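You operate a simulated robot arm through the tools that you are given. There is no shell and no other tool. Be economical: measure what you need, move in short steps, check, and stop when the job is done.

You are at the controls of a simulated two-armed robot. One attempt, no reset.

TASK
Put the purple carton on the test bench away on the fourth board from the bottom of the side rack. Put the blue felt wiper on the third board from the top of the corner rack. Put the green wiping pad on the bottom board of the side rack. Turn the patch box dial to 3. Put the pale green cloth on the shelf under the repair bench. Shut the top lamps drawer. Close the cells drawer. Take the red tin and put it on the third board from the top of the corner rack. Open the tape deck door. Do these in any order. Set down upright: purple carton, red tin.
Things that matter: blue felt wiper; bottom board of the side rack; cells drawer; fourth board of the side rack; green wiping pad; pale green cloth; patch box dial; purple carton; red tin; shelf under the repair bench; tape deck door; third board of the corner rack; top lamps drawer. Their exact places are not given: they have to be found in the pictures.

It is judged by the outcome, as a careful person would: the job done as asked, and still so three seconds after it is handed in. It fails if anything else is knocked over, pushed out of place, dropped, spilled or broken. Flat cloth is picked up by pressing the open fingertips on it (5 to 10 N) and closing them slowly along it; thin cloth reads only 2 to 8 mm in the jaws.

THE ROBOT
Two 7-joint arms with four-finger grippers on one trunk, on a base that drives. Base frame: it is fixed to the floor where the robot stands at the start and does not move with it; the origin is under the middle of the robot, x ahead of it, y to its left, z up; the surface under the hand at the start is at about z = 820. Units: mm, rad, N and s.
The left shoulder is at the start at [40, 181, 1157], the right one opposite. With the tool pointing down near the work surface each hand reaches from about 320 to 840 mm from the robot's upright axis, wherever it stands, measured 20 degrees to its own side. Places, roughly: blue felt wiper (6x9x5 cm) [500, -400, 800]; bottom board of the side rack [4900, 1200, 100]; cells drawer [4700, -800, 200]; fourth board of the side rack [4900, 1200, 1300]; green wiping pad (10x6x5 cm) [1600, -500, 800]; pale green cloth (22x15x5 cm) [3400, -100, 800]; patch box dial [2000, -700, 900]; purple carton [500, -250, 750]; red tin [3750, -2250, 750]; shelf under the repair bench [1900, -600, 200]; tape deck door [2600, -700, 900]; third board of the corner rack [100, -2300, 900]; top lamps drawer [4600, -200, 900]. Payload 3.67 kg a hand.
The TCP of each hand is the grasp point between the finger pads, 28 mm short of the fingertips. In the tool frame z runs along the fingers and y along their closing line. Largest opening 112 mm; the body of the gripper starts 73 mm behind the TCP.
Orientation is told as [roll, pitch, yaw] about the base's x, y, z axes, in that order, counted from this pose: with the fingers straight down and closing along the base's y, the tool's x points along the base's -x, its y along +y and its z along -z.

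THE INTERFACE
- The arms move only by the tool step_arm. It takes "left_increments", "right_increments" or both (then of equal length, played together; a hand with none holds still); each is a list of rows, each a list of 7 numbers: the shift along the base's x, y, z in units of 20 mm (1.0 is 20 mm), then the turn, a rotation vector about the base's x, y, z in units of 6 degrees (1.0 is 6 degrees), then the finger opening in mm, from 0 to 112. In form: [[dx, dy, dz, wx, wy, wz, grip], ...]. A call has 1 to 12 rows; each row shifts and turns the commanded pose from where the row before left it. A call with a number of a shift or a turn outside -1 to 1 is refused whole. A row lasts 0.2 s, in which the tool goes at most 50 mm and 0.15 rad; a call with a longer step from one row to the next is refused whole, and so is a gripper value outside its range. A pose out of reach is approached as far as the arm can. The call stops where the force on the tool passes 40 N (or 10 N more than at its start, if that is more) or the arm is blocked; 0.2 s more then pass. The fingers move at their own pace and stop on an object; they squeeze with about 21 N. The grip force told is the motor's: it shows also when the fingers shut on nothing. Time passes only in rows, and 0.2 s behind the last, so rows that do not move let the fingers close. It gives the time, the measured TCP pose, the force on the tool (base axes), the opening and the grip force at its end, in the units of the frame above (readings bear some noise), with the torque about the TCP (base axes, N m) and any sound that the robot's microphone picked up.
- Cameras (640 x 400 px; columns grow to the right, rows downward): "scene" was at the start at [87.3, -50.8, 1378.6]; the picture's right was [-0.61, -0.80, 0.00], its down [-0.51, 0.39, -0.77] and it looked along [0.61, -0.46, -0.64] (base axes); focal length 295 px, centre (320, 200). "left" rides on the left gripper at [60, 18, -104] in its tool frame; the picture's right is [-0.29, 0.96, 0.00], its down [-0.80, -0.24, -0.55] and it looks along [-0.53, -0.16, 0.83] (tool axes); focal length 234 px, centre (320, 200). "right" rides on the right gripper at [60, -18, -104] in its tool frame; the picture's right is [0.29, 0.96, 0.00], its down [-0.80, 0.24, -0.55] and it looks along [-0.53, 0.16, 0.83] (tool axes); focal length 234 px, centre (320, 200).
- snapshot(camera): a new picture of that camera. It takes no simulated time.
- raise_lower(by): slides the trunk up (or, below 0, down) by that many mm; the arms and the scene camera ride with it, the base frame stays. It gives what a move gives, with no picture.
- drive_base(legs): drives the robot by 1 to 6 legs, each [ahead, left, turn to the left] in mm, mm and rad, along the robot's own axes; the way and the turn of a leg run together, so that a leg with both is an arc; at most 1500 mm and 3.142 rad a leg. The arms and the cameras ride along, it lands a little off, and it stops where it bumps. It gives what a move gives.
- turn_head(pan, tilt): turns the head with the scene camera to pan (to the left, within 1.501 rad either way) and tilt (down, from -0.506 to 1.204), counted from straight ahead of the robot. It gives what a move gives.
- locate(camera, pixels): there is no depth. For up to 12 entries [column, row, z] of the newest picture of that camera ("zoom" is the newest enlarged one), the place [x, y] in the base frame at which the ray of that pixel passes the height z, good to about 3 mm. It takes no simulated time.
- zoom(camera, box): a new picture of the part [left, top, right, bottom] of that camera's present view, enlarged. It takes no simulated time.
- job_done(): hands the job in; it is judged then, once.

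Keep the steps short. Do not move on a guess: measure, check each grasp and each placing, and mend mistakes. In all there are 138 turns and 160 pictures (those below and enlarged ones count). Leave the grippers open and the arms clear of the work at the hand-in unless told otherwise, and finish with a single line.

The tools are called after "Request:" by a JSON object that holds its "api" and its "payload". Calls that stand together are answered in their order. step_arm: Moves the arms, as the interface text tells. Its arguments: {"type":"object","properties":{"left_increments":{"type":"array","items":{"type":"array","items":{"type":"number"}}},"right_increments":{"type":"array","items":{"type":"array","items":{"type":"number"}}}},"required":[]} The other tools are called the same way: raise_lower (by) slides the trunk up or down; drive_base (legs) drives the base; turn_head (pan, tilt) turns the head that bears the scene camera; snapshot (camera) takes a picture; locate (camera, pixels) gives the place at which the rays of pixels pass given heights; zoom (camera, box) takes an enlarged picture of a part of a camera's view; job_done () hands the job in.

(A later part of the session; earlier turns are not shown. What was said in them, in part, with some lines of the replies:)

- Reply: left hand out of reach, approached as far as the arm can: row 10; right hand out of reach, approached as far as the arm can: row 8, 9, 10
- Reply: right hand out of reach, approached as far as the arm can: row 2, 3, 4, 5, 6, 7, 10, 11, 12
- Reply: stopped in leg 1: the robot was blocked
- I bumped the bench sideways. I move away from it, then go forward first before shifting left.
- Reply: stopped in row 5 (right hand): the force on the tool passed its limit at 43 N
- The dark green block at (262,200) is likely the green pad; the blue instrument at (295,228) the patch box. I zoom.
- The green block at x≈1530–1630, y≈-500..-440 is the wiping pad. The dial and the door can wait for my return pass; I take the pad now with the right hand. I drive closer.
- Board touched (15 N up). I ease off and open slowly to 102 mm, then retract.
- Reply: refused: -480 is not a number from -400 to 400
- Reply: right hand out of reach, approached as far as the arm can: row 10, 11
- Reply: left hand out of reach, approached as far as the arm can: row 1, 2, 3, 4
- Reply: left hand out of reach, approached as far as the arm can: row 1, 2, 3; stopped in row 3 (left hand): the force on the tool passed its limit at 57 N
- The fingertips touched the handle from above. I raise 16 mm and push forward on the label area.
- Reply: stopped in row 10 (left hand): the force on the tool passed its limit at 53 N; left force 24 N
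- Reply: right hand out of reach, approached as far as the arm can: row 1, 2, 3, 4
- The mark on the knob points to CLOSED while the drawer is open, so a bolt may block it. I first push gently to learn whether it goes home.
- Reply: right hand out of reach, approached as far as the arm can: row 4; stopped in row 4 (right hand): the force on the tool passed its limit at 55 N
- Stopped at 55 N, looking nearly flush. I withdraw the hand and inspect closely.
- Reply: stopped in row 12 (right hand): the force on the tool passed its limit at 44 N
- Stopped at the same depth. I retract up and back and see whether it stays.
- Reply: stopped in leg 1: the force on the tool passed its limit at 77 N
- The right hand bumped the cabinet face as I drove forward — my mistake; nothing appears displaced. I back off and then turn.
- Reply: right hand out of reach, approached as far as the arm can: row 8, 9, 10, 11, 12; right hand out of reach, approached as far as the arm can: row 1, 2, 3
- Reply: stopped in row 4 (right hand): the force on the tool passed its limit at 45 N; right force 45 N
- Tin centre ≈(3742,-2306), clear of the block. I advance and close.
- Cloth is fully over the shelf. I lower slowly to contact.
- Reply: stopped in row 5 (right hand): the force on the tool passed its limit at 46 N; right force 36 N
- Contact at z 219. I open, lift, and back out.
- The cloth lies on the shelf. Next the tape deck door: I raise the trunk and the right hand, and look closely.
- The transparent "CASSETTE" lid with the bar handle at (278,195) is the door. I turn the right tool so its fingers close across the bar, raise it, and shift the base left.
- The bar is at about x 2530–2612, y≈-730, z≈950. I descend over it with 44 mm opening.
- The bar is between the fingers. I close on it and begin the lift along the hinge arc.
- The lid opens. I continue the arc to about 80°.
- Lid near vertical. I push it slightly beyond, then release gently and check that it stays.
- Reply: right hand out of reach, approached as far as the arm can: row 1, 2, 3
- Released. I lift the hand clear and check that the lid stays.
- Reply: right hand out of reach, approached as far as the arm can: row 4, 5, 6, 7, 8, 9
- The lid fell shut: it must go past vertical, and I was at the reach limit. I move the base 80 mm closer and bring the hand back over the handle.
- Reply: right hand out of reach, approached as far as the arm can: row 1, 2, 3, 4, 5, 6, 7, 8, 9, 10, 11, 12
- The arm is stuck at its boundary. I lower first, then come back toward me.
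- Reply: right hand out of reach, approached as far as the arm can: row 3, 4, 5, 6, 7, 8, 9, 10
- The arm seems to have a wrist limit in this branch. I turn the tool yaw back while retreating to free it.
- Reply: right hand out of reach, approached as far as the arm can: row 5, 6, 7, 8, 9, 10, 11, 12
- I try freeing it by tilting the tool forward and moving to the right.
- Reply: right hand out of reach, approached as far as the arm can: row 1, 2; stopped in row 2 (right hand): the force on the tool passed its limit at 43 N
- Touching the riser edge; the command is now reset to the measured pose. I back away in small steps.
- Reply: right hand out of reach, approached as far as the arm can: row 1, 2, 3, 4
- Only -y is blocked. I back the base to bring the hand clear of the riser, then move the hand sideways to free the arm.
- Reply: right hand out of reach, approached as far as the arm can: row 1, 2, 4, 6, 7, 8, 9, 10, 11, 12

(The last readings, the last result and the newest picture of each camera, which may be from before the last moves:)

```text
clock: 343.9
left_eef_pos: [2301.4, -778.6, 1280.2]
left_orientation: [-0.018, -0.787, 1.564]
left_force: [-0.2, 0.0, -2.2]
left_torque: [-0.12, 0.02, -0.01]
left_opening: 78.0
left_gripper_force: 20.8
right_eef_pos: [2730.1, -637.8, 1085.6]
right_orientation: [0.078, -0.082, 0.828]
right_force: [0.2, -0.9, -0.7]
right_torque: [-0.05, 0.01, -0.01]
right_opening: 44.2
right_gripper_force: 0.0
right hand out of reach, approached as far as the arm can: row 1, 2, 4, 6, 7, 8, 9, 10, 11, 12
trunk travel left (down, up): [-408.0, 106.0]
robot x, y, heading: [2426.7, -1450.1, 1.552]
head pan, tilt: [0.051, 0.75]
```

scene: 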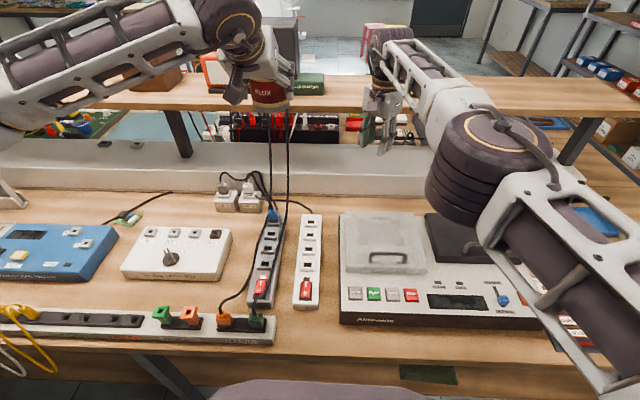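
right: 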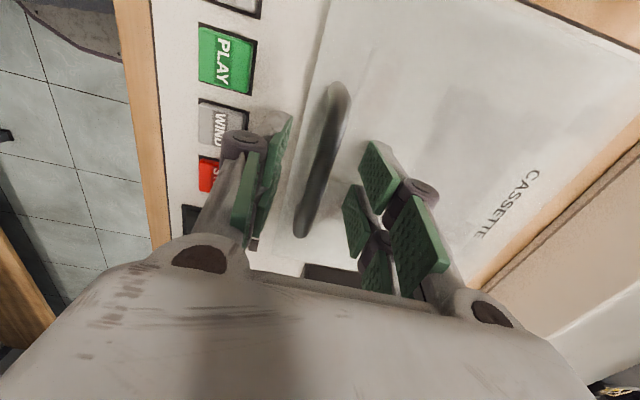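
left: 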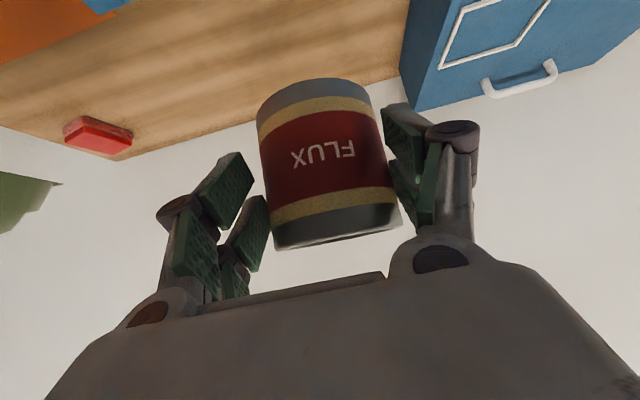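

Tangential moves work but inward does not; this looks like a wrist limit. I return the tool to a neutral yaw and tilt it forward, which suits retraction.

Request:
{"api": "step_arm", "payload": {"right_increments": [[0, 0, 0.3, 0.6, 0, 1, 44], [0, 0, 0.3, 0.6, 0, 1, 44], [0, 0, 0.3, 0.6, 0, 1, 44], [0, 0, 0.3, 0.6, 0, 1, 44], [0, 0, 0, 0.8, 0, 1, 44], [0, 0, 0, 0.8, 0, 1, 44], [0, 0, 0, 0.8, 0, 1, 44], [0, 0, 0, 0.8, 0, 0, 44], [0, -0.5, 0, 0.8, 0, 0, 44], [0, -0.5, 0, 0.8, 0, 0, 44], [0, -1, 0, 0, 0, 0, 44], [0, -1, 0, 0, 0, 0, 44]]}}

Request:
{"api": "snapshot", "payload": {"camera": "scene"}}

```text
clock: 346.4
left_eef_pos: [2301.2, -778.5, 1279.7]
left_orientation: [-0.021, -0.788, 1.566]
left_force: [-0.8, -0.8, -1.5]
left_torque: [-0.09, 0.01, -0.02]
left_opening: 78.0
left_gripper_force: 20.9
right_eef_pos: [2719.6, -641.2, 1111.9]
right_orientation: [0.298, -0.758, 1.449]
right_force: [-0.1, -0.1, 0.3]
right_torque: [-0.03, 0.02, -0.04]
right_opening: 43.7
right_gripper_force: 0.1
right hand out of reach, approached as far as the arm can: row 1, 2, 3, 4, 5, 6
trunk travel left (down, up): [-408.0, 106.0]
robot x, y, heading: [2426.2, -1445.1, 1.55]
head pan, tilt: [0.051, 0.75]
```

```text
30 pictures are left
```

scene: 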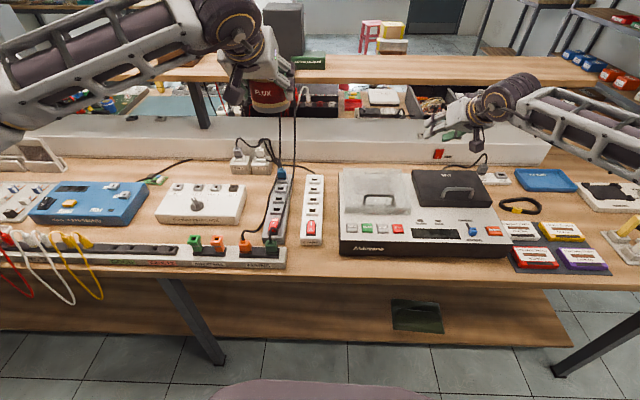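

The arm is free again. I turn the tool down toward yaw 0 at a comfortable reach, and meanwhile zoom on the patch box dial.

Request:
{"api": "zoom", "payload": {"camera": "scene", "box": [150, 170, 260, 240]}}

Request:
{"api": "locate", "payload": {"camera": "scene", "pixels": [[197, 205, 880], [197, 201, 900], [197, 211, 860], [157, 218, 820], [236, 222, 820], [365, 197, 940], [403, 197, 940]]}}

Request:
{"api": "step_arm", "payload": {"right_increments": [[0, -0.85, 0, -0.6, 0, -1, 44], [0, -0.85, 0, -0.6, 0, -1, 44], [0, -0.85, 0, -0.6, 0, -1, 44], [0, -0.85, 0, -0.6, 0, -1, 44], [0, -0.85, 0, -0.6, 0, -1, 44], [0, -0.85, 0, -0.6, 0, -1, 44], [0, -0.85, 0, -0.6, 0, -1, 44], [0, -0.85, 0, -0.6, 0, -1, 44], [0, -0.85, 0, -0.6, 0, -1, 44], [0, -0.85, 0, -0.6, 0, -1, 44], [0, -0.85, 0, -0.6, 0, -1, 44], [0, -0.85, 0, -0.6, 0, -1, 44]]}}

```text
5.71 times, centred on (205, 205) of scene
```

zoom: 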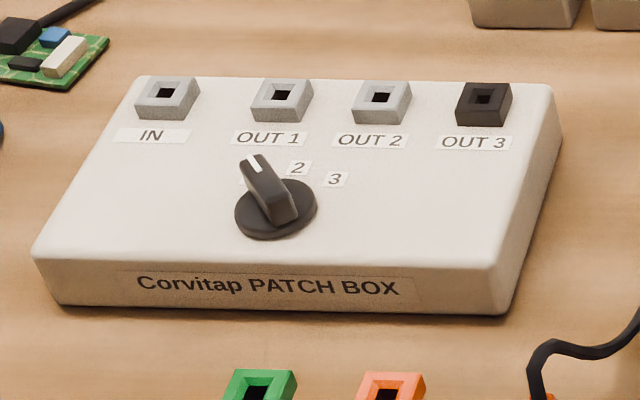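

```text
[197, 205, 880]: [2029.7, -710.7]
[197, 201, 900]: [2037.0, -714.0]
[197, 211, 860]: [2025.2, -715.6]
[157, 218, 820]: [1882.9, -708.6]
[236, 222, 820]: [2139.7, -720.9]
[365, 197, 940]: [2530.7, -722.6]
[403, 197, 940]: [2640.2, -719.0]
```

```text
clock: 349.1
left_eef_pos: [2301.9, -778.7, 1279.1]
left_orientation: [-0.02, -0.786, 1.565]
left_force: [-0.5, -0.4, -3.0]
left_torque: [-0.09, -0.01, -0.04]
left_opening: 77.8
left_gripper_force: 20.7
right_eef_pos: [2721.0, -846.2, 1110.5]
right_orientation: [-0.185, -0.192, 0.361]
right_force: [-0.3, 0.1, 0.7]
right_torque: [-0.01, 0.0, 0.0]
right_opening: 43.9
right_gripper_force: 0.0
trunk travel left (down, up): [-408.0, 106.0]
robot x, y, heading: [2426.5, -1447.9, 1.554]
head pan, tilt: [0.051, 0.75]
```

Dial: pointer at "1", with 2 and 3 clockwise; knob at about (2028,-712). First the door again: I level the tool, position over the bar, and move the base to y≈-1252 so the arc stays within reach.

Request:
{"api": "step_arm", "payload": {"right_increments": [[-0.93, -0.48, 0, 0, 0, -0.86, 44], [-0.93, -0.48, 0, 0, 0, -0.86, 44], [-0.93, -0.48, 0, 0, 0, -0.86, 44], [-0.93, -0.48, 0, 0, 0, -0.86, 44], [-0.93, -0.48, 0, 0.88, 0.92, 0, 44], [-0.93, -0.48, 0, 0.88, 0.92, 0, 44], [-0.93, -0.48, 0, 0, 0, 0, 44], [-0.93, -0.48, 0, 0, 0, 0, 44]]}}

Request:
{"api": "drive_base", "payload": {"legs": [[195, 0, 0]]}}

Request:
{"api": "snapshot", "payload": {"camera": "right"}}

```text
clock: 350.9
left_eef_pos: [2300.6, -779.1, 1277.8]
left_orientation: [-0.02, -0.787, 1.566]
left_force: [-0.1, -0.3, -1.7]
left_torque: [-0.06, 0.01, 0.0]
left_opening: 77.6
left_gripper_force: 20.9
right_eef_pos: [2570.0, -920.2, 1111.0]
right_orientation: [0.002, 0.003, -0.011]
right_force: [0.5, -0.5, -0.1]
right_torque: [0.08, 0.02, 0.01]
right_opening: 44.0
right_gripper_force: 0.1
trunk travel left (down, up): [-408.0, 106.0]
robot x, y, heading: [2423.8, -1449.3, 1.554]
head pan, tilt: [0.051, 0.75]
```

```text
clock: 352.5
left_eef_pos: [2305.4, -584.7, 1282.1]
left_orientation: [-0.018, -0.788, 1.566]
left_force: [0.0, -0.9, -2.9]
left_torque: [-0.07, -0.01, 0.01]
left_opening: 77.8
left_gripper_force: 20.8
right_eef_pos: [2576.6, -725.1, 1110.6]
right_orientation: [0.003, 0.003, -0.012]
right_force: [-0.2, -0.2, -0.3]
right_torque: [0.02, 0.02, -0.02]
right_opening: 44.0
right_gripper_force: 0.1
trunk travel left (down, up): [-408.0, 106.0]
robot x, y, heading: [2427.3, -1251.3, 1.55]
head pan, tilt: [0.051, 0.75]
```

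```text
28 pictures are left
```

right: 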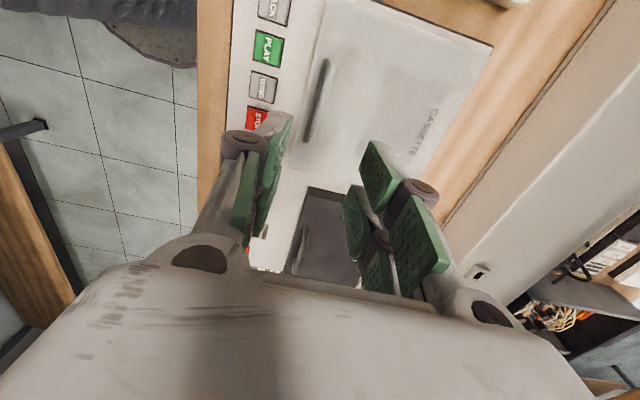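

Aligned as before. I descend, close on the bar, and lift along the arc.

Request:
{"api": "step_arm", "payload": {"right_increments": [[0, -0.25, -1, 0, 0, 0, 44], [0, 0, -1, 0, 0, 0, 44], [0, 0, -1, 0, 0, 0, 44], [0, 0, -1, 0, 0, 0, 44], [0, 0, -1, 0, 0, 0, 44], [0, 0, -1, 0, 0, 0, 44], [0, 0, -1, 0, 0, 0, 44], [0, 0, -0.95, 0, 0, 0, 44], [0, 0, 0, 0, 0, 0, 20], [0, 0, 0, 0, 0, 0, 0], [0, 0, 0, 0, 0, 0, 0]]}}

Request:
{"api": "step_arm", "payload": {"right_increments": [[0, 0.28, 0.87, 0, 0, 0, 0], [0, 0.37, 0.84, 0, 0, 0, 0], [0, 0.46, 0.8, 0, 0, 0, 0], [0, 0.54, 0.75, 0, 0, 0, 0], [0, 0.61, 0.68, 0, 0, 0, 0], [0, 0.68, 0.61, 0, 0, 0, 0], [0, 0.74, 0.54, 0, 0, 0, 0], [0, 0.8, 0.46, 0, 0, 0, 0], [0, 0.84, 0.37, 0, 0, 0, 0], [0, 0.87, 0.28, 0, 0, 0, 0], [0, 0.9, 0.19, 0, 0, 0, 0], [0, 0.91, 0.1, 0, 0, 0, 0]]}}

Request:
{"api": "step_arm", "payload": {"right_increments": [[0, 0.92, 0, 0, 0, 0, 0], [0, 0.91, -0.1, 0, 0, 0, 0], [0, 0.9, -0.19, 0, 0, 0, 0], [0, 0.87, -0.28, 0, 0, 0, 0], [0, 0, 0, 0, 0, 0, 0]]}}

Request:
{"api": "zoom", "payload": {"camera": "scene", "box": [310, 100, 470, 260]}}

```text
clock: 354.9
left_eef_pos: [2306.0, -583.4, 1279.9]
left_orientation: [-0.019, -0.788, 1.565]
left_force: [0.2, 0.5, -3.4]
left_torque: [-0.14, 0.0, 0.0]
left_opening: 77.7
left_gripper_force: 21.2
right_eef_pos: [2574.8, -730.8, 950.8]
right_orientation: [0.001, 0.001, -0.011]
right_force: [1.3, -9.9, 2.2]
right_torque: [-0.04, 0.14, 1.39]
right_opening: 8.4
right_gripper_force: 45.1
trunk travel left (down, up): [-408.0, 106.0]
robot x, y, heading: [2430.1, -1249.6, 1.551]
head pan, tilt: [0.051, 0.75]
```

```text
clock: 357.5
left_eef_pos: [2303.6, -582.2, 1278.2]
left_orientation: [-0.02, -0.788, 1.568]
left_force: [-0.1, -0.5, -2.3]
left_torque: [-0.08, 0.0, -0.02]
left_opening: 77.8
left_gripper_force: 21.3
right_eef_pos: [2574.4, -570.9, 1081.2]
right_orientation: [0.0, 0.002, -0.011]
right_force: [-7.4, -0.2, -4.0]
right_torque: [-0.08, -0.49, -0.82]
right_opening: 8.4
right_gripper_force: 45.1
trunk travel left (down, up): [-408.0, 106.0]
robot x, y, heading: [2430.4, -1251.7, 1.552]
head pan, tilt: [0.051, 0.75]
```

```text
clock: 358.7
left_eef_pos: [2303.9, -584.1, 1280.4]
left_orientation: [-0.022, -0.79, 1.566]
left_force: [0.6, -0.1, -3.5]
left_torque: [-0.08, -0.03, 0.02]
left_opening: 77.7
left_gripper_force: 20.9
right_eef_pos: [2575.3, -495.1, 1070.2]
right_orientation: [0.005, 0.001, -0.013]
right_force: [-6.5, 4.7, 11.0]
right_torque: [0.11, -0.31, -0.75]
right_opening: 8.5
right_gripper_force: 45.4
trunk travel left (down, up): [-408.0, 106.0]
robot x, y, heading: [2428.6, -1253.8, 1.549]
head pan, tilt: [0.051, 0.75]
```

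```text
2.50 times, centred on (390, 180) of scene
```

zoom: 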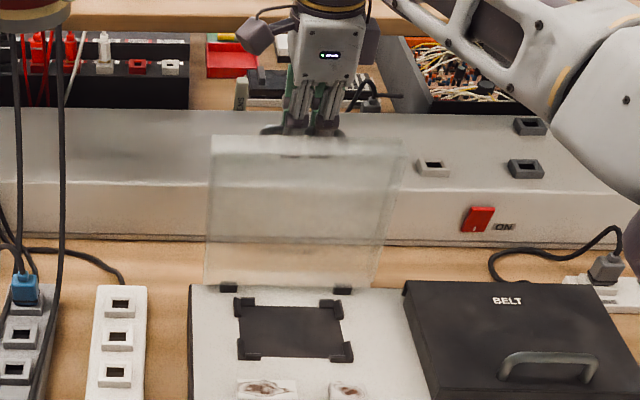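

About 100° open. I release, lift straight up 75 mm, and look.

Request:
{"api": "step_arm", "payload": {"right_increments": [[0, 0, 0, 0, 0, 0, 15], [0, 0, 0, 0, 0, 0, 24], [0, 0, 0.5, 0, 0, 0, 26], [0, 0, 0.8, 0, 0, 0, 26], [0, 0, 0.8, 0, 0, 0, 26], [0, 0, 0.8, 0, 0, 0, 26], [0, 0, 0.8, 0, 0, 0, 26]]}}

Request:
{"api": "zoom", "payload": {"camera": "scene", "box": [310, 100, 470, 260]}}

```text
clock: 360.3
left_eef_pos: [2304.3, -583.4, 1280.3]
left_orientation: [-0.02, -0.786, 1.565]
left_force: [0.1, -0.5, -3.2]
left_torque: [-0.08, 0.0, -0.02]
left_opening: 77.7
left_gripper_force: 20.6
right_eef_pos: [2577.1, -498.2, 1143.8]
right_orientation: [0.001, 0.003, -0.012]
right_force: [0.6, -0.7, 0.4]
right_torque: [-0.03, 0.0, -0.05]
right_opening: 25.5
right_gripper_force: 0.1
trunk travel left (down, up): [-408.0, 106.0]
robot x, y, heading: [2430.6, -1250.1, 1.549]
head pan, tilt: [0.051, 0.75]
```

```text
2.50 times, centred on (390, 180) of scene
```

zoom: 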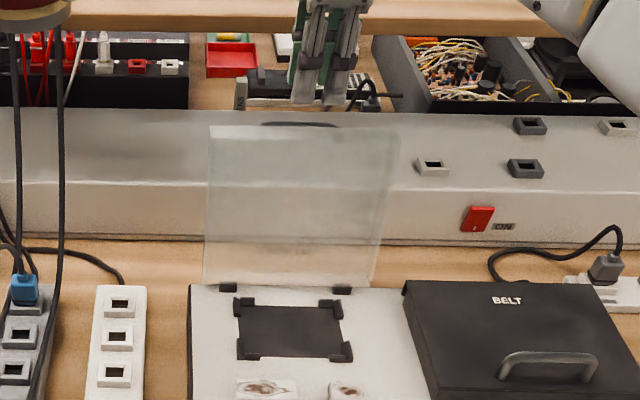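

The lid now stays open past vertical. I back off and move left to the patch box, turning the tool to straddle the dial pointer.

Request:
{"api": "drive_base", "payload": {"legs": [[-220, 0, 0.02], [0, 550, 0], [130, 0, 0]]}}

Request:
{"api": "step_arm", "payload": {"right_increments": [[0, -0.6, 0, 0, 0, 1, 50], [0, -0.6, 0, 0, 0, 1, 50], [0, -0.6, 0, 0, 0, 1, 50], [0, -0.6, 0, 0, 0, 1, 50], [0, -0.6, 0, 0, 0, 1, 50], [0, -0.6, 0, 0, 0, 1, 50], [0, -0.6, 0, 0, 0, 1, 50], [0, -0.6, 0, 0, 0, 1, 50], [0, -0.6, -0.5, 0, 0, 1, 50], [0, 0, -0.5, 0, 0, 1, 50], [0, 0, -0.5, 0, 0, 1, 50], [0, 0, -0.5, 0, 0, 1, 50]]}}

Request:
{"api": "step_arm", "payload": {"right_increments": [[0, 0, -0.5, 0, 0, 1, 50], [0, 0, -0.5, 0, 0, 1, 50], [0, 0, -0.5, 0, 0, 1, 50], [0, 0, -0.5, 0, 0, 1, 50], [0, 0, -0.5, 0, 0, 1, 50]]}}

Request:
{"api": "snapshot", "payload": {"camera": "right"}}

Request:
{"api": "turn_head", "payload": {"pan": -0.15, "tilt": 0.75}}

Request:
{"api": "snapshot", "payload": {"camera": "scene"}}

```text
clock: 365.7
left_eef_pos: [1750.6, -669.4, 1281.2]
left_orientation: [-0.019, -0.789, 1.577]
left_force: [1.0, 0.0, -2.3]
left_torque: [-0.1, 0.0, -0.01]
left_opening: 77.8
left_gripper_force: 21.1
right_eef_pos: [2020.0, -580.3, 1143.5]
right_orientation: [0.002, 0.001, 0.002]
right_force: [-0.2, -0.1, -0.9]
right_torque: [0.0, 0.01, 0.0]
right_opening: 26.4
right_gripper_force: 0.0
trunk travel left (down, up): [-408.0, 106.0]
robot x, y, heading: [1883.1, -1339.3, 1.565]
head pan, tilt: [0.051, 0.75]
```

```text
clock: 368.3
left_eef_pos: [1751.5, -667.7, 1280.0]
left_orientation: [-0.019, -0.787, 1.578]
left_force: [-0.6, 0.2, -2.6]
left_torque: [-0.09, -0.05, -0.01]
left_opening: 78.0
left_gripper_force: 21.7
right_eef_pos: [2020.8, -686.8, 1105.0]
right_orientation: [0.002, 0.003, 1.259]
right_force: [-0.1, 0.7, -1.0]
right_torque: [0.03, 0.02, 0.02]
right_opening: 49.8
right_gripper_force: 0.0
trunk travel left (down, up): [-408.0, 106.0]
robot x, y, heading: [1882.4, -1333.4, 1.561]
head pan, tilt: [0.051, 0.75]
```

```text
clock: 369.5
left_eef_pos: [1749.8, -667.8, 1280.2]
left_orientation: [-0.02, -0.788, 1.577]
left_force: [-0.4, -0.7, -2.5]
left_torque: [-0.1, 0.0, -0.04]
left_opening: 77.8
left_gripper_force: 20.7
right_eef_pos: [2021.7, -686.3, 1053.6]
right_orientation: [0.002, 0.001, 1.784]
right_force: [0.5, 0.4, 0.0]
right_torque: [0.01, 0.02, -0.01]
right_opening: 50.2
right_gripper_force: 0.1
trunk travel left (down, up): [-408.0, 106.0]
robot x, y, heading: [1882.4, -1333.1, 1.566]
head pan, tilt: [0.051, 0.75]
```

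```text
25 pictures are left
```

right: 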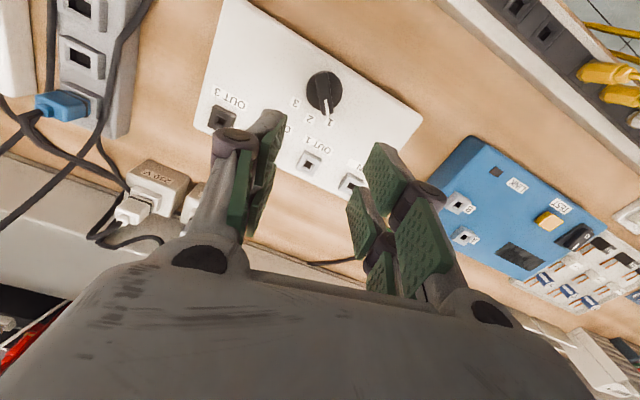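

```text
clock: 370.2
left_eef_pos: [1750.3, -667.3, 1279.7]
left_orientation: [-0.019, -0.788, 1.578]
left_force: [-1.1, 0.1, -1.7]
left_torque: [-0.11, 0.02, -0.03]
left_opening: 78.0
left_gripper_force: 21.2
right_eef_pos: [2020.3, -686.8, 1053.2]
right_orientation: [0.0, 0.003, 1.78]
right_force: [0.5, -0.4, 0.9]
right_torque: [0.0, -0.01, -0.01]
right_opening: 50.1
right_gripper_force: 0.1
trunk travel left (down, up): [-408.0, 106.0]
robot x, y, heading: [1882.3, -1333.0, 1.56]
head pan, tilt: [-0.15, 0.75]
```

```text
24 pictures are left
```

scene: 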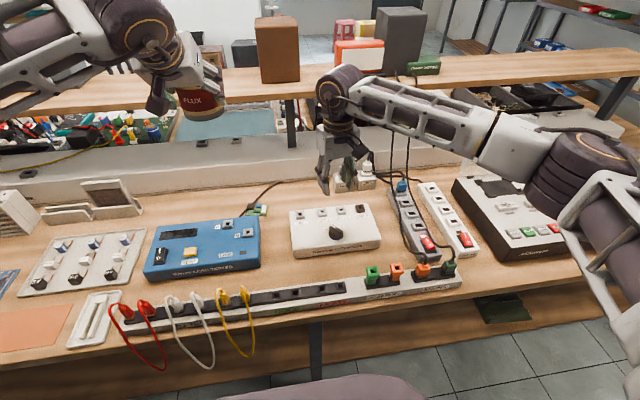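

Measure the knob from the wrist view: zoom, and locate its bar ends.

Request:
{"api": "zoom", "payload": {"camera": "right", "box": [270, 50, 380, 140]}}

Request:
{"api": "locate", "payload": {"camera": "right", "pixels": [[323, 92, 865], [323, 92, 880], [323, 78, 885], [327, 112, 885], [330, 122, 862], [312, 117, 862], [295, 102, 862], [334, 97, 862]]}}

Request:
{"api": "locate", "payload": {"camera": "scene", "pixels": [[336, 233, 865], [336, 233, 880], [336, 240, 862]]}}

```text
4.44 times, centred on (325, 95) of right
```

zoom: 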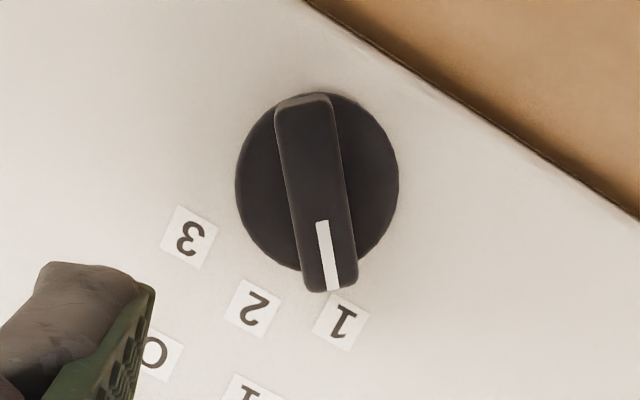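

```text
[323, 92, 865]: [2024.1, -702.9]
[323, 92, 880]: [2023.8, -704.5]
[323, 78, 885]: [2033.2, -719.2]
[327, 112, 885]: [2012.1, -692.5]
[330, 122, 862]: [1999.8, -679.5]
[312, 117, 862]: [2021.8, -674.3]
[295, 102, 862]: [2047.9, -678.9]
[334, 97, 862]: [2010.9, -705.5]
```

```text
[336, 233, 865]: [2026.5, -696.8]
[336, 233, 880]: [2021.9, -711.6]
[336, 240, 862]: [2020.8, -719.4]
```

Knob centre (2023,-705); marks 1/2/3 at about -42°/0°/+42°; pointer at 1. I align the fingers to the bar (yaw 2.23), descend, and close.

Request:
{"api": "step_arm", "payload": {"right_increments": [[0.03, -0.185, -0.855, 0, 0, 0.86, 50], [0.03, -0.185, -0.855, 0, 0, 0.86, 50], [0.03, -0.185, -0.855, 0, 0, 0.86, 50], [0.03, -0.185, -0.855, 0, 0, 0.86, 50], [0, -0.185, -0.855, 0, 0, 0.86, 50], [0, 0, -0.855, 0, 0, 0, 45], [0, 0, -0.855, 0, 0, 0, 40], [0, 0, -0.855, 0, 0, 0, 40], [0, 0, -0.83, 0, 0, 0, 40], [0, 0, 0, 0, 0, 0, 25], [0, 0, 0, 0, 0, 0, 8], [0, 0, 0, 0, 0, 0, 0]]}}

Request:
{"api": "snapshot", "payload": {"camera": "right"}}

```text
clock: 372.8
left_eef_pos: [1749.7, -667.7, 1280.3]
left_orientation: [-0.02, -0.786, 1.577]
left_force: [-0.6, 0.3, -3.3]
left_torque: [-0.11, 0.03, 0.0]
left_opening: 77.9
left_gripper_force: 21.3
right_eef_pos: [2025.7, -705.8, 900.7]
right_orientation: [0.003, 0.004, 2.231]
right_force: [3.0, 1.7, -2.3]
right_torque: [0.28, -0.04, 0.03]
right_opening: 13.8
right_gripper_force: 44.7
trunk travel left (down, up): [-408.0, 106.0]
robot x, y, heading: [1881.7, -1332.1, 1.566]
head pan, tilt: [-0.15, 0.75]
```

```text
22 pictures are left
```

right: 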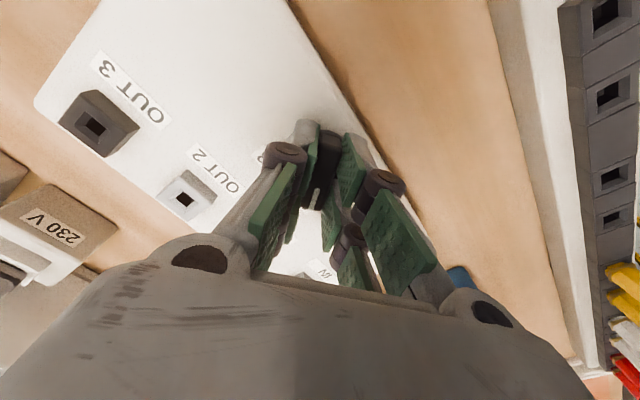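

The bar is gripped (14 mm). I turn clockwise 84°.

Request:
{"api": "step_arm", "payload": {"right_increments": [[0, 0, 0, 0, 0, -1, 0], [0, 0, 0, 0, 0, -1, 0], [0, 0, 0, 0, 0, -1, 0], [0, 0, 0, 0, 0, -1, 0], [0, 0, 0, 0, 0, -1, 0], [0, 0, 0, 0, 0, -1, 0], [0, 0, 0, 0, 0, -1, 0], [0, 0, 0, 0, 0, -1, 0], [0, 0, 0, 0, 0, -1, 0], [0, 0, 0, 0, 0, -1, 0], [0, 0, 0, 0, 0, -1, 0], [0, 0, 0, 0, 0, -1, 0]]}}

Request:
{"api": "step_arm", "payload": {"right_increments": [[0, 0, 0, 0, 0, -1, 0], [0, 0, 0, 0, 0, -0.9, 0], [0, 0, 0, 0, 0, 0, 0], [0, 0, 0, 0, 0, 0, 20], [0, 0, 0, 0, 0, 0, 40], [0, 0, 0.6, 0, 0, 0, 40], [0, 0, 1, 0, 0, 0, 40], [0, 0, 1, 0, 0, 0, 40], [0, 0, 1, 0, 0, 0, 40], [0, 0, 1, 0, 0, 0, 40], [0, 0, 1, 0, 0, 0, 40], [0, 0, 1, 0, 0, 0, 40]]}}

Request:
{"api": "snapshot", "payload": {"camera": "right"}}

Request:
{"api": "zoom", "payload": {"camera": "scene", "box": [280, 190, 400, 265]}}

```text
clock: 375.4
left_eef_pos: [1752.7, -668.4, 1281.3]
left_orientation: [-0.019, -0.788, 1.575]
left_force: [-0.5, 0.2, -2.6]
left_torque: [-0.1, 0.0, -0.01]
left_opening: 77.9
left_gripper_force: 20.9
right_eef_pos: [2025.1, -704.9, 900.3]
right_orientation: [0.003, 0.0, 0.971]
right_force: [20.0, 1.6, 11.6]
right_torque: [0.09, -0.51, -0.03]
right_opening: 14.1
right_gripper_force: 44.7
trunk travel left (down, up): [-408.0, 106.0]
robot x, y, heading: [1881.2, -1333.9, 1.561]
head pan, tilt: [-0.15, 0.75]
```

```text
clock: 378.0
left_eef_pos: [1750.5, -667.0, 1280.6]
left_orientation: [-0.021, -0.788, 1.579]
left_force: [-0.4, -0.7, -2.4]
left_torque: [-0.03, -0.04, -0.01]
left_opening: 77.7
left_gripper_force: 21.2
right_eef_pos: [2022.7, -707.0, 1033.3]
right_orientation: [0.004, 0.001, 0.775]
right_force: [0.0, 0.6, 0.8]
right_torque: [0.01, -0.04, -0.02]
right_opening: 40.3
right_gripper_force: 0.0
trunk travel left (down, up): [-408.0, 106.0]
robot x, y, heading: [1882.7, -1336.0, 1.565]
head pan, tilt: [-0.15, 0.75]
```

```text
21 pictures are left
```

right: 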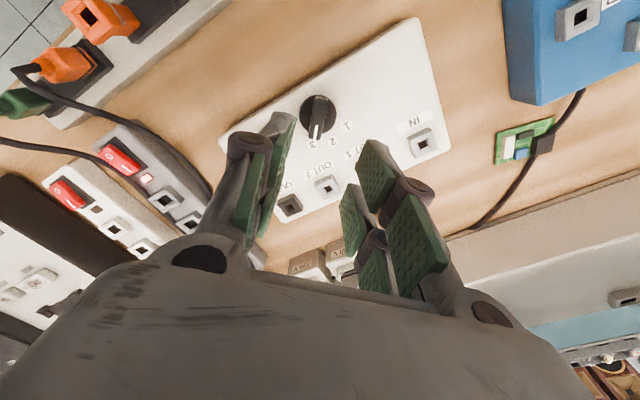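

```text
5.33 times, centred on (340, 228) of scene
```

zoom: 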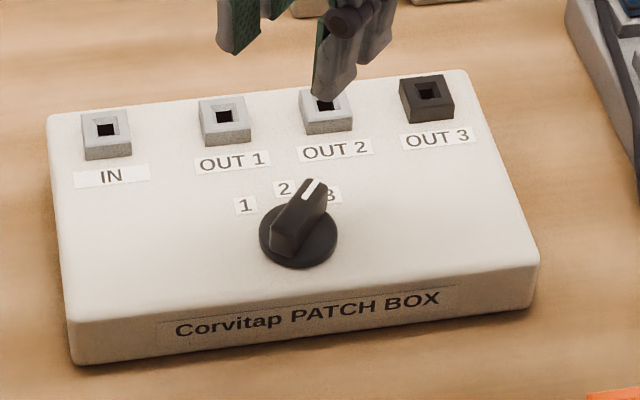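

The pointer looks to be at 3; I zoom to confirm.

Request:
{"api": "zoom", "payload": {"camera": "right", "box": [270, 80, 370, 160]}}

```text
5.00 times, centred on (320, 120) of right
```

zoom: 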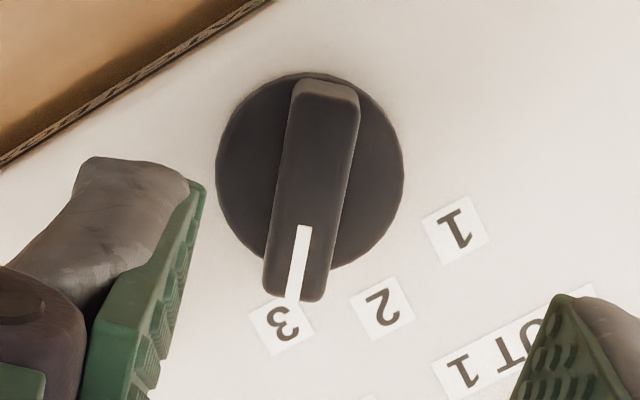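

The dial is at 3. Now the tin: I raise and tuck the right hand, drive back along the aisle to open floor, turn to face the corner rack, and look.

Request:
{"api": "step_arm", "payload": {"right_increments": [[0, -0.7, 0.8, 0, 0, 1, 60], [0, -0.7, 0.8, 0, 0, 1, 60], [0, -0.7, 0.8, 0, 0, 1, 60], [0, -0.7, 0.8, 0, 0, 1, 60], [0, -0.7, 0.8, 0, 0, 1, 60], [0, -0.7, 0.8, 0, 0, 1, 60], [0, -0.7, 0.8, 0, 0, 1, 60], [0, -0.7, 0.8, 0, 0, 0, 60]]}}

Request:
{"api": "drive_base", "payload": {"legs": [[-30, 0, 0], [0, 1000, 0], [0, 830, 0], [0, 0, 1.57], [0, 0, 1.57]]}}

Request:
{"api": "turn_head", "payload": {"pan": 0.15, "tilt": 0.6}}

Request:
{"api": "snapshot", "payload": {"camera": "scene"}}

```text
clock: 379.8
left_eef_pos: [1750.1, -668.1, 1280.9]
left_orientation: [-0.016, -0.79, 1.578]
left_force: [-0.3, -0.4, -3.0]
left_torque: [-0.1, 0.0, -0.01]
left_opening: 77.5
left_gripper_force: 21.1
right_eef_pos: [2022.9, -819.0, 1161.9]
right_orientation: [0.002, 0.002, 1.509]
right_force: [0.2, -0.2, -0.2]
right_torque: [0.04, -0.01, 0.0]
right_opening: 60.0
right_gripper_force: 0.0
trunk travel left (down, up): [-408.0, 106.0]
robot x, y, heading: [1882.1, -1337.7, 1.568]
head pan, tilt: [-0.15, 0.75]
```

```text
clock: 398.1
left_eef_pos: [217.6, -2018.5, 1280.2]
left_orientation: [-0.021, -0.787, -1.56]
left_force: [0.4, -0.2, -3.1]
left_torque: [0.11, 0.0, 0.0]
left_opening: 78.1
left_gripper_force: 21.5
right_eef_pos: [-56.5, -1869.5, 1160.2]
right_orientation: [0.003, 0.006, -1.629]
right_force: [-0.6, -0.6, -0.1]
right_torque: [0.02, -0.03, 0.0]
right_opening: 60.1
right_gripper_force: 0.1
trunk travel left (down, up): [-408.0, 106.0]
robot x, y, heading: [83.8, -1355.4, -1.572]
head pan, tilt: [-0.15, 0.75]
```

```text
clock: 398.9
left_eef_pos: [217.7, -2019.7, 1279.9]
left_orientation: [-0.019, -0.788, -1.558]
left_force: [-0.6, 0.7, -2.9]
left_torque: [0.15, 0.0, 0.03]
left_opening: 77.7
left_gripper_force: 20.9
right_eef_pos: [-56.2, -1869.0, 1161.1]
right_orientation: [0.003, 0.003, -1.629]
right_force: [-0.1, -0.7, -0.8]
right_torque: [0.01, -0.03, 0.0]
right_opening: 60.1
right_gripper_force: 0.1
trunk travel left (down, up): [-408.0, 106.0]
robot x, y, heading: [80.1, -1355.5, -1.575]
head pan, tilt: [0.15, 0.6]
```

```text
18 pictures are left
```

scene: 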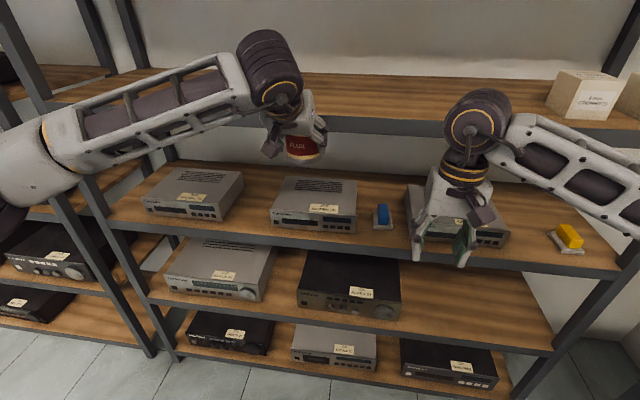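

I measure the gap between the first and second decks at board height.

Request:
{"api": "locate", "payload": {"camera": "scene", "pixels": [[221, 222, 918], [271, 224, 918], [246, 234, 918], [246, 200, 918], [242, 195, 918], [275, 205, 918]]}}

Request:
{"api": "zoom", "payload": {"camera": "scene", "box": [170, 150, 330, 250]}}

```text
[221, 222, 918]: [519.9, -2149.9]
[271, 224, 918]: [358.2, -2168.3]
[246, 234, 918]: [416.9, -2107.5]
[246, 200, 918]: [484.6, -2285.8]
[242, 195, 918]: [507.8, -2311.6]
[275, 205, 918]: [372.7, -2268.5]
```

```text
4.00 times, centred on (250, 200) of scene
```

zoom: 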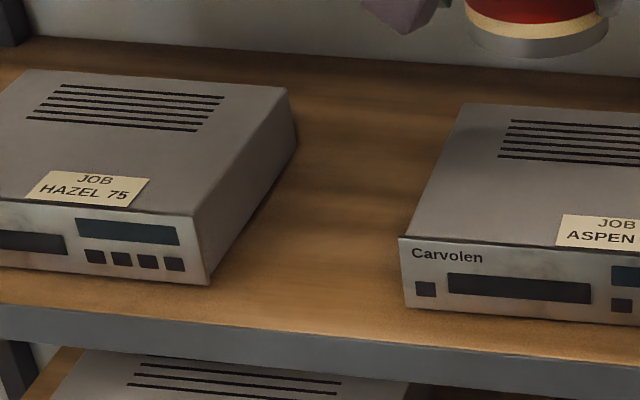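

Gap is x 358–520 (centre 438). I drive left 220 and ahead 60, lower the trunk 230, then reach in to (438,-2205) above the board.

Request:
{"api": "drive_base", "payload": {"legs": [[0, 220, 0], [60, 0, 0]]}}

Request:
{"api": "raise_lower", "payload": {"by": -230}}

Request:
{"api": "snapshot", "payload": {"camera": "scene"}}

```text
clock: 401.2
left_eef_pos: [433.7, -2076.5, 1288.5]
left_orientation: [-0.023, -0.8, -1.558]
left_force: [2.2, 22.0, 7.1]
left_torque: [-0.51, -0.32, 0.64]
left_opening: 78.4
left_gripper_force: 20.6
right_eef_pos: [159.9, -1926.0, 1163.6]
right_orientation: [0.002, 0.001, -1.633]
right_force: [0.2, -0.5, 0.0]
right_torque: [0.07, 0.02, -0.05]
right_opening: 60.0
right_gripper_force: 0.0
trunk travel left (down, up): [-408.0, 106.0]
robot x, y, heading: [299.0, -1413.6, -1.576]
head pan, tilt: [0.15, 0.6]
```

```text
clock: 403.6
left_eef_pos: [434.0, -2082.1, 1056.8]
left_orientation: [-0.026, -0.799, -1.558]
left_force: [-0.1, -0.2, -1.9]
left_torque: [-0.02, 0.02, 0.02]
left_opening: 77.8
left_gripper_force: 21.3
right_eef_pos: [160.3, -1929.1, 932.2]
right_orientation: [0.001, 0.002, -1.633]
right_force: [-0.2, -0.1, 0.1]
right_torque: [-0.02, 0.03, -0.01]
right_opening: 60.0
right_gripper_force: 0.0
trunk travel left (down, up): [-178.0, 336.0]
robot x, y, heading: [297.2, -1413.8, -1.58]
head pan, tilt: [0.15, 0.6]
```

```text
16 pictures are left
```

scene: 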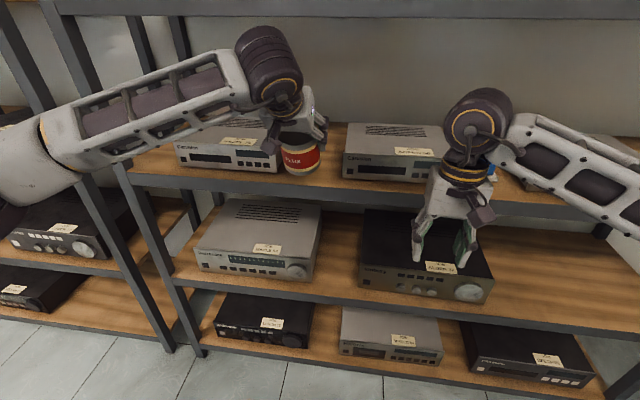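

The tin's hand brushed the upper board edge while driving. I check the tin in the grip and reach in over the board.

Request:
{"api": "step_arm", "payload": {"left_increments": [[0.05, -0.88, 0, 0, 0, 0, 45], [0.05, -0.88, 0, 0, 0, 0, 45], [0.05, -0.88, 0, 0, 0, 0, 45], [0.05, -0.88, 0, 0, 0, 0, 45], [0, -0.88, -0.3, 0, 0, 0, 45], [0, -0.88, -0.6, 0, 0, 0, 45], [0, -0.87, -0.7, 0, 0, 0, 45], [0, 0, -0.8, 0, 0, 0, 45], [0, 0, -0.8, 0, 0, 0, 45], [0, 0, 0, 0, 0, 0, 45]]}}

Request:
{"api": "snapshot", "payload": {"camera": "left"}}

Request:
{"api": "zoom", "payload": {"camera": "scene", "box": [200, 80, 400, 205]}}

```text
clock: 405.8
left_eef_pos: [437.3, -2205.8, 998.0]
left_orientation: [-0.029, -0.806, -1.558]
left_force: [1.5, -5.7, 14.2]
left_torque: [0.05, -0.1, -0.03]
left_opening: 77.8
left_gripper_force: 21.2
right_eef_pos: [160.0, -1929.3, 932.4]
right_orientation: [0.001, 0.001, -1.634]
right_force: [1.1, 0.7, 0.2]
right_torque: [0.01, 0.02, -0.02]
right_opening: 60.2
right_gripper_force: 0.0
trunk travel left (down, up): [-178.0, 336.0]
robot x, y, heading: [300.7, -1411.6, -1.578]
head pan, tilt: [0.15, 0.6]
```

```text
15 pictures are left
```

left: 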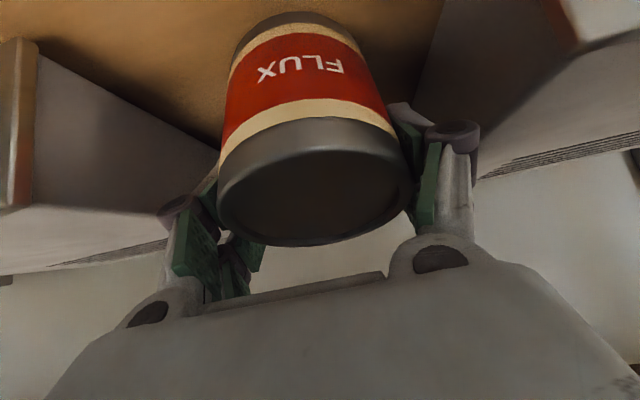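

```text
3.20 times, centred on (300, 142) of scene
```

zoom: 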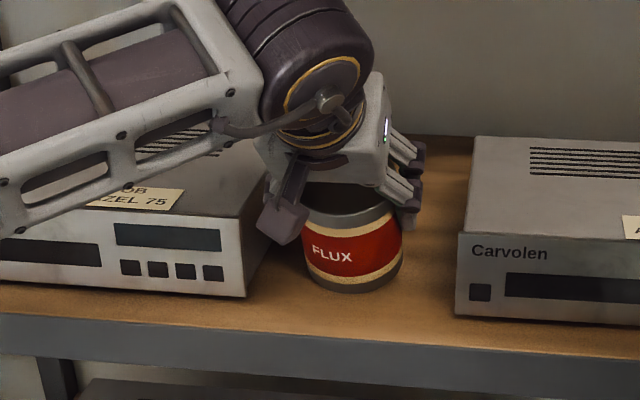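

The brush tilted the tin about 28° in the grip (top toward me). I raise slightly and rotate the hand to bring it upright.

Request:
{"api": "step_arm", "payload": {"left_increments": [[0, 0, 0.5, 0, 0, 0, 45], [0, 0, 0.5, 0.5, 0, 0, 45], [0, 0, 0, 0.9, 0, 0, 45], [0, 0, 0, 0.9, 0, 0, 45], [0, 0, 0, 0.9, 0, 0, 45], [0, 0, 0, 0.8, 0, 0, 45], [0, 0, 0, 0, 0, 0, 45]]}}

Request:
{"api": "snapshot", "payload": {"camera": "left"}}

Request:
{"api": "zoom", "payload": {"camera": "scene", "box": [200, 60, 400, 205]}}

```text
clock: 407.4
left_eef_pos: [438.0, -2202.2, 1014.2]
left_orientation: [-0.018, -0.379, -1.56]
left_force: [0.6, 0.1, -2.9]
left_torque: [-0.04, -0.01, 0.02]
left_opening: 77.7
left_gripper_force: 21.1
right_eef_pos: [160.7, -1929.4, 931.5]
right_orientation: [0.003, 0.002, -1.633]
right_force: [0.0, -0.5, 0.1]
right_torque: [-0.01, -0.01, 0.01]
right_opening: 60.0
right_gripper_force: 0.1
trunk travel left (down, up): [-178.0, 336.0]
robot x, y, heading: [302.3, -1413.7, -1.58]
head pan, tilt: [0.15, 0.6]
```

```text
13 pictures are left
```

left: 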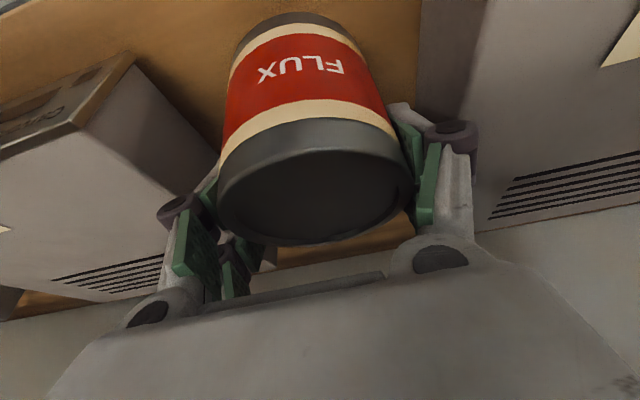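

```text
2.76 times, centred on (300, 132) of scene
```

zoom: 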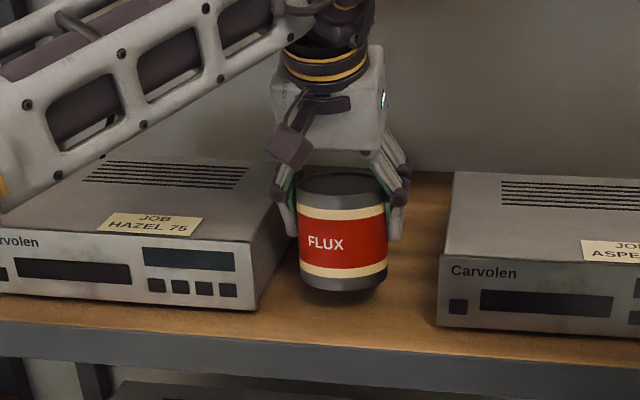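

The tin now hangs upright. I lower gently to contact.

Request:
{"api": "step_arm", "payload": {"left_increments": [[0, 0, -0.4, 0, 0, 0, 45], [0, 0, -0.3, 0, 0, 0, 45], [0, 0, -0.2, 0, 0, 0, 45], [0, 0, -0.2, 0, 0, 0, 45], [0, 0, -0.15, 0, 0, 0, 45], [0, 0, 0, 0, 0, 0, 45]]}}

Request:
{"api": "zoom", "payload": {"camera": "scene", "box": [220, 80, 380, 205]}}

```text
clock: 408.8
left_eef_pos: [437.6, -2204.3, 987.0]
left_orientation: [-0.018, -0.38, -1.561]
left_force: [0.6, 0.0, -3.4]
left_torque: [-0.01, 0.02, -0.01]
left_opening: 78.0
left_gripper_force: 20.8
right_eef_pos: [160.1, -1929.4, 932.0]
right_orientation: [0.001, 0.004, -1.635]
right_force: [0.2, 0.3, -1.2]
right_torque: [0.0, 0.0, -0.01]
right_opening: 60.3
right_gripper_force: 0.1
trunk travel left (down, up): [-178.0, 336.0]
robot x, y, heading: [299.0, -1415.2, -1.581]
head pan, tilt: [0.15, 0.6]
```

```text
3.20 times, centred on (300, 142) of scene
```

zoom: 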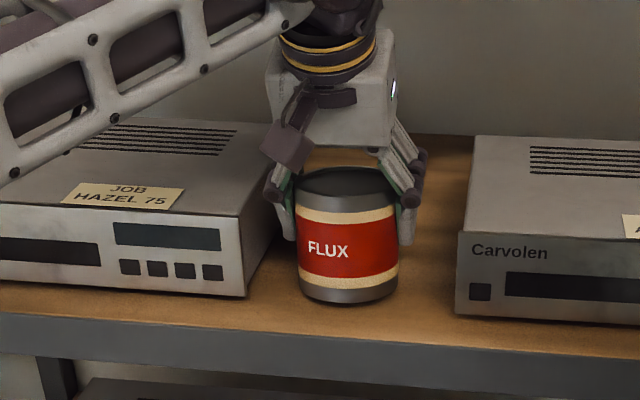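

Almost there; a few more millimetres.

Request:
{"api": "step_arm", "payload": {"left_increments": [[0, 0, -0.15, 0, 0, 0, 45], [0, 0, -0.15, 0, 0, 0, 45], [0, 0, -0.15, 0, 0, 0, 45], [0, 0, -0.1, 0, 0, 0, 45], [0, 0, 0, 0, 0, 0, 45]]}}

```text
clock: 410.0
left_eef_pos: [438.2, -2202.2, 979.3]
left_orientation: [-0.02, -0.382, -1.564]
left_force: [-2.7, 3.7, 11.3]
left_torque: [0.0, 0.08, -0.01]
left_opening: 77.7
left_gripper_force: 20.9
right_eef_pos: [159.8, -1928.8, 932.1]
right_orientation: [0.004, 0.0, -1.632]
right_force: [-0.8, -0.2, 0.3]
right_torque: [-0.01, 0.01, -0.02]
right_opening: 60.1
right_gripper_force: 0.1
trunk travel left (down, up): [-178.0, 336.0]
robot x, y, heading: [302.4, -1410.9, -1.578]
head pan, tilt: [0.15, 0.6]
```

Tin is on the board. I open slowly and slide the fingers straight back out.

Request:
{"api": "step_arm", "payload": {"left_increments": [[0, 0, 0.05, 0, 0, 0, 78], [0, 0, 0, 0, 0, 0, 82], [0, 0, 0, 0, 0, 0, 88], [0, 0, 0, 0, 0, 0, 94], [0, 0.5, 0.05, 0, 0, 0, 94], [0, 0.9, 0.1, 0, 0, 0, 94], [0, 1, 0.1, 0, 0, 0, 94], [0, 1, 0.1, 0, 0, 0, 94], [0, 1, 0.1, 0, 0, 0, 94], [0, 1, 0.1, 0, 0, 0, 94], [0, 1, 0, 0, 0, 0, 94], [0, 1, 0, 0, 0, 0, 94]]}}

Request:
{"api": "snapshot", "payload": {"camera": "scene"}}

```text
clock: 412.6
left_eef_pos: [439.5, -2054.9, 988.6]
left_orientation: [-0.019, -0.381, -1.56]
left_force: [0.7, -0.3, -0.3]
left_torque: [-0.02, 0.0, -0.01]
left_opening: 94.0
left_gripper_force: 0.0
right_eef_pos: [160.4, -1928.7, 932.3]
right_orientation: [0.002, 0.002, -1.633]
right_force: [-0.7, 0.3, -0.5]
right_torque: [0.01, 0.04, 0.02]
right_opening: 59.7
right_gripper_force: 0.1
trunk travel left (down, up): [-178.0, 336.0]
robot x, y, heading: [298.7, -1415.7, -1.58]
head pan, tilt: [0.15, 0.6]
```

```text
10 pictures are left
```

scene: 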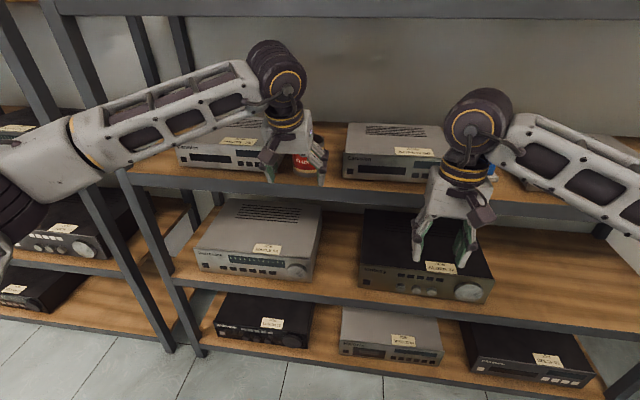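

The fingers are clear. I back the base off and confirm the tin stands upright.

Request:
{"api": "drive_base", "payload": {"legs": [[-150, 0, 0], [0, -150, 0]]}}

Request:
{"api": "snapshot", "payload": {"camera": "scene"}}

Request:
{"api": "zoom", "payload": {"camera": "scene", "box": [160, 80, 400, 230]}}

```text
clock: 415.0
left_eef_pos: [294.0, -1898.0, 988.6]
left_orientation: [-0.017, -0.38, -1.558]
left_force: [-0.9, -0.5, -0.3]
left_torque: [0.01, -0.03, 0.04]
left_opening: 94.2
left_gripper_force: 0.2
right_eef_pos: [13.9, -1771.6, 931.6]
right_orientation: [0.003, 0.001, -1.63]
right_force: [-0.6, 0.1, -0.4]
right_torque: [0.01, -0.04, 0.02]
right_opening: 60.0
right_gripper_force: 0.0
trunk travel left (down, up): [-178.0, 336.0]
robot x, y, heading: [152.8, -1254.6, -1.574]
head pan, tilt: [0.15, 0.6]
```

```text
9 pictures are left
```

scene: 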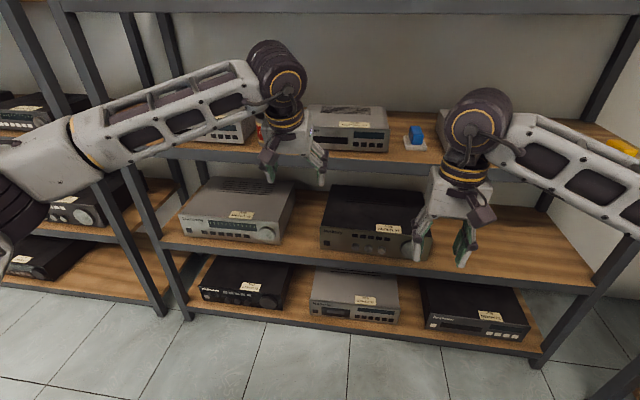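

```text
2.67 times, centred on (280, 155) of scene
5 turns are left
```

zoom: 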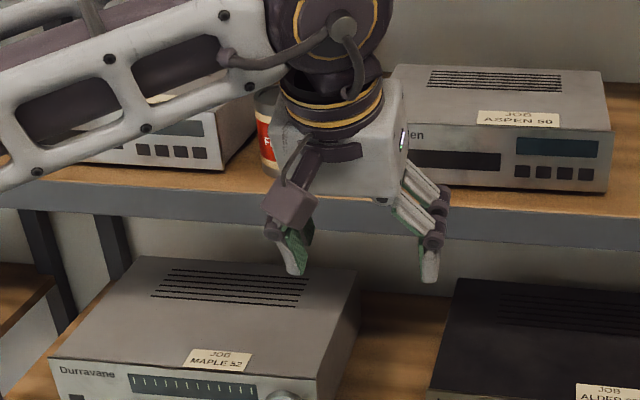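

The tin is hidden behind the hand; I shift right and open both grippers for one last look.

Request:
{"api": "drive_base", "payload": {"legs": [[0, -150, 0]]}}

Request:
{"api": "step_arm", "payload": {"left_increments": [[-0.5, 0.5, 0, 0, 0, 0, 112], [-0.5, 0.5, 0, 0, 0, 0, 112], [0, 0, 0, 0, 0, 0, 112]], "right_increments": [[0, 0, 0, 0, 0, 0, 112], [0, 0, 0, 0, 0, 0, 112], [0, 0, 0, 0, 0, 0, 112]]}}

Request:
{"api": "turn_head", "payload": {"pan": 0.3, "tilt": 0.5}}

Request:
{"api": "snapshot", "payload": {"camera": "scene"}}

Request:
{"api": "snapshot", "payload": {"camera": "left"}}

```text
clock: 416.4
left_eef_pos: [147.0, -1897.6, 988.3]
left_orientation: [-0.019, -0.379, -1.558]
left_force: [0.4, -0.7, -0.1]
left_torque: [-0.01, -0.01, 0.01]
left_opening: 93.9
left_gripper_force: 0.0
right_eef_pos: [-133.5, -1771.7, 930.7]
right_orientation: [0.004, 0.001, -1.631]
right_force: [-0.2, -0.1, 0.0]
right_torque: [-0.01, -0.02, -0.01]
right_opening: 60.0
right_gripper_force: 0.1
trunk travel left (down, up): [-178.0, 336.0]
robot x, y, heading: [6.9, -1253.7, -1.573]
head pan, tilt: [0.15, 0.6]
```

```text
clock: 417.2
left_eef_pos: [127.2, -1878.8, 988.4]
left_orientation: [-0.02, -0.38, -1.557]
left_force: [0.6, 0.4, -0.2]
left_torque: [0.01, 0.05, -0.01]
left_opening: 112.0
left_gripper_force: 0.1
right_eef_pos: [-132.2, -1771.7, 931.7]
right_orientation: [0.002, 0.002, -1.63]
right_force: [-0.2, -0.2, 0.4]
right_torque: [-0.02, -0.02, 0.0]
right_opening: 112.1
right_gripper_force: 0.1
trunk travel left (down, up): [-178.0, 336.0]
robot x, y, heading: [10.2, -1257.1, -1.575]
head pan, tilt: [0.15, 0.6]
```

```text
clock: 417.9
left_eef_pos: [126.9, -1878.6, 987.2]
left_orientation: [-0.019, -0.38, -1.558]
left_force: [0.5, 0.5, 0.0]
left_torque: [0.0, -0.01, 0.02]
left_opening: 112.0
left_gripper_force: 0.0
right_eef_pos: [-132.9, -1772.3, 931.4]
right_orientation: [0.001, 0.001, -1.631]
right_force: [0.3, -0.3, 0.2]
right_torque: [-0.01, -0.02, 0.01]
right_opening: 112.0
right_gripper_force: 0.1
trunk travel left (down, up): [-178.0, 336.0]
robot x, y, heading: [7.9, -1257.4, -1.571]
head pan, tilt: [0.3, 0.499]
```

```text
7 pictures are left
```

scene: 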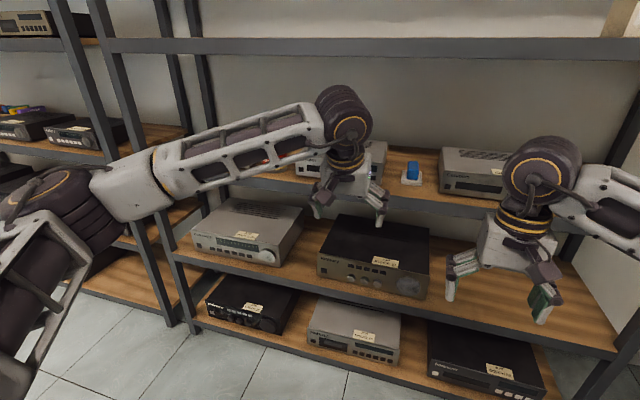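

```text
6 pictures are left
4 turns are left
```

left: 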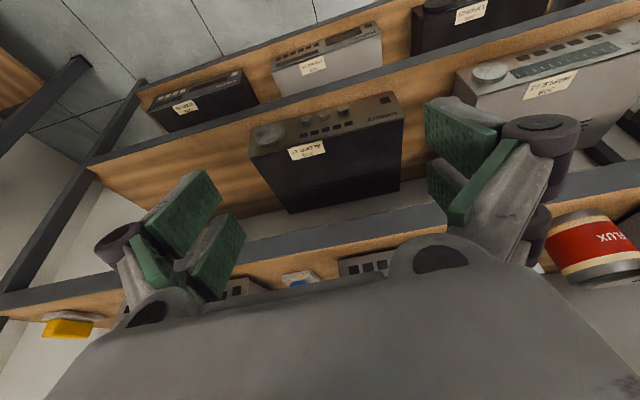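

The tin stands upright on the third board, the wiper beside it; both grippers are open and clear. I hand in.

Request:
{"api": "job_done", "payload": {}}

```text
The job is handed in.
```

All nine tasks were carried out and handed in; each result was seen in the pictures, but I bumped the test bench, the drawer cabinet, the riser and the corner rack along the way, with no visible harm.
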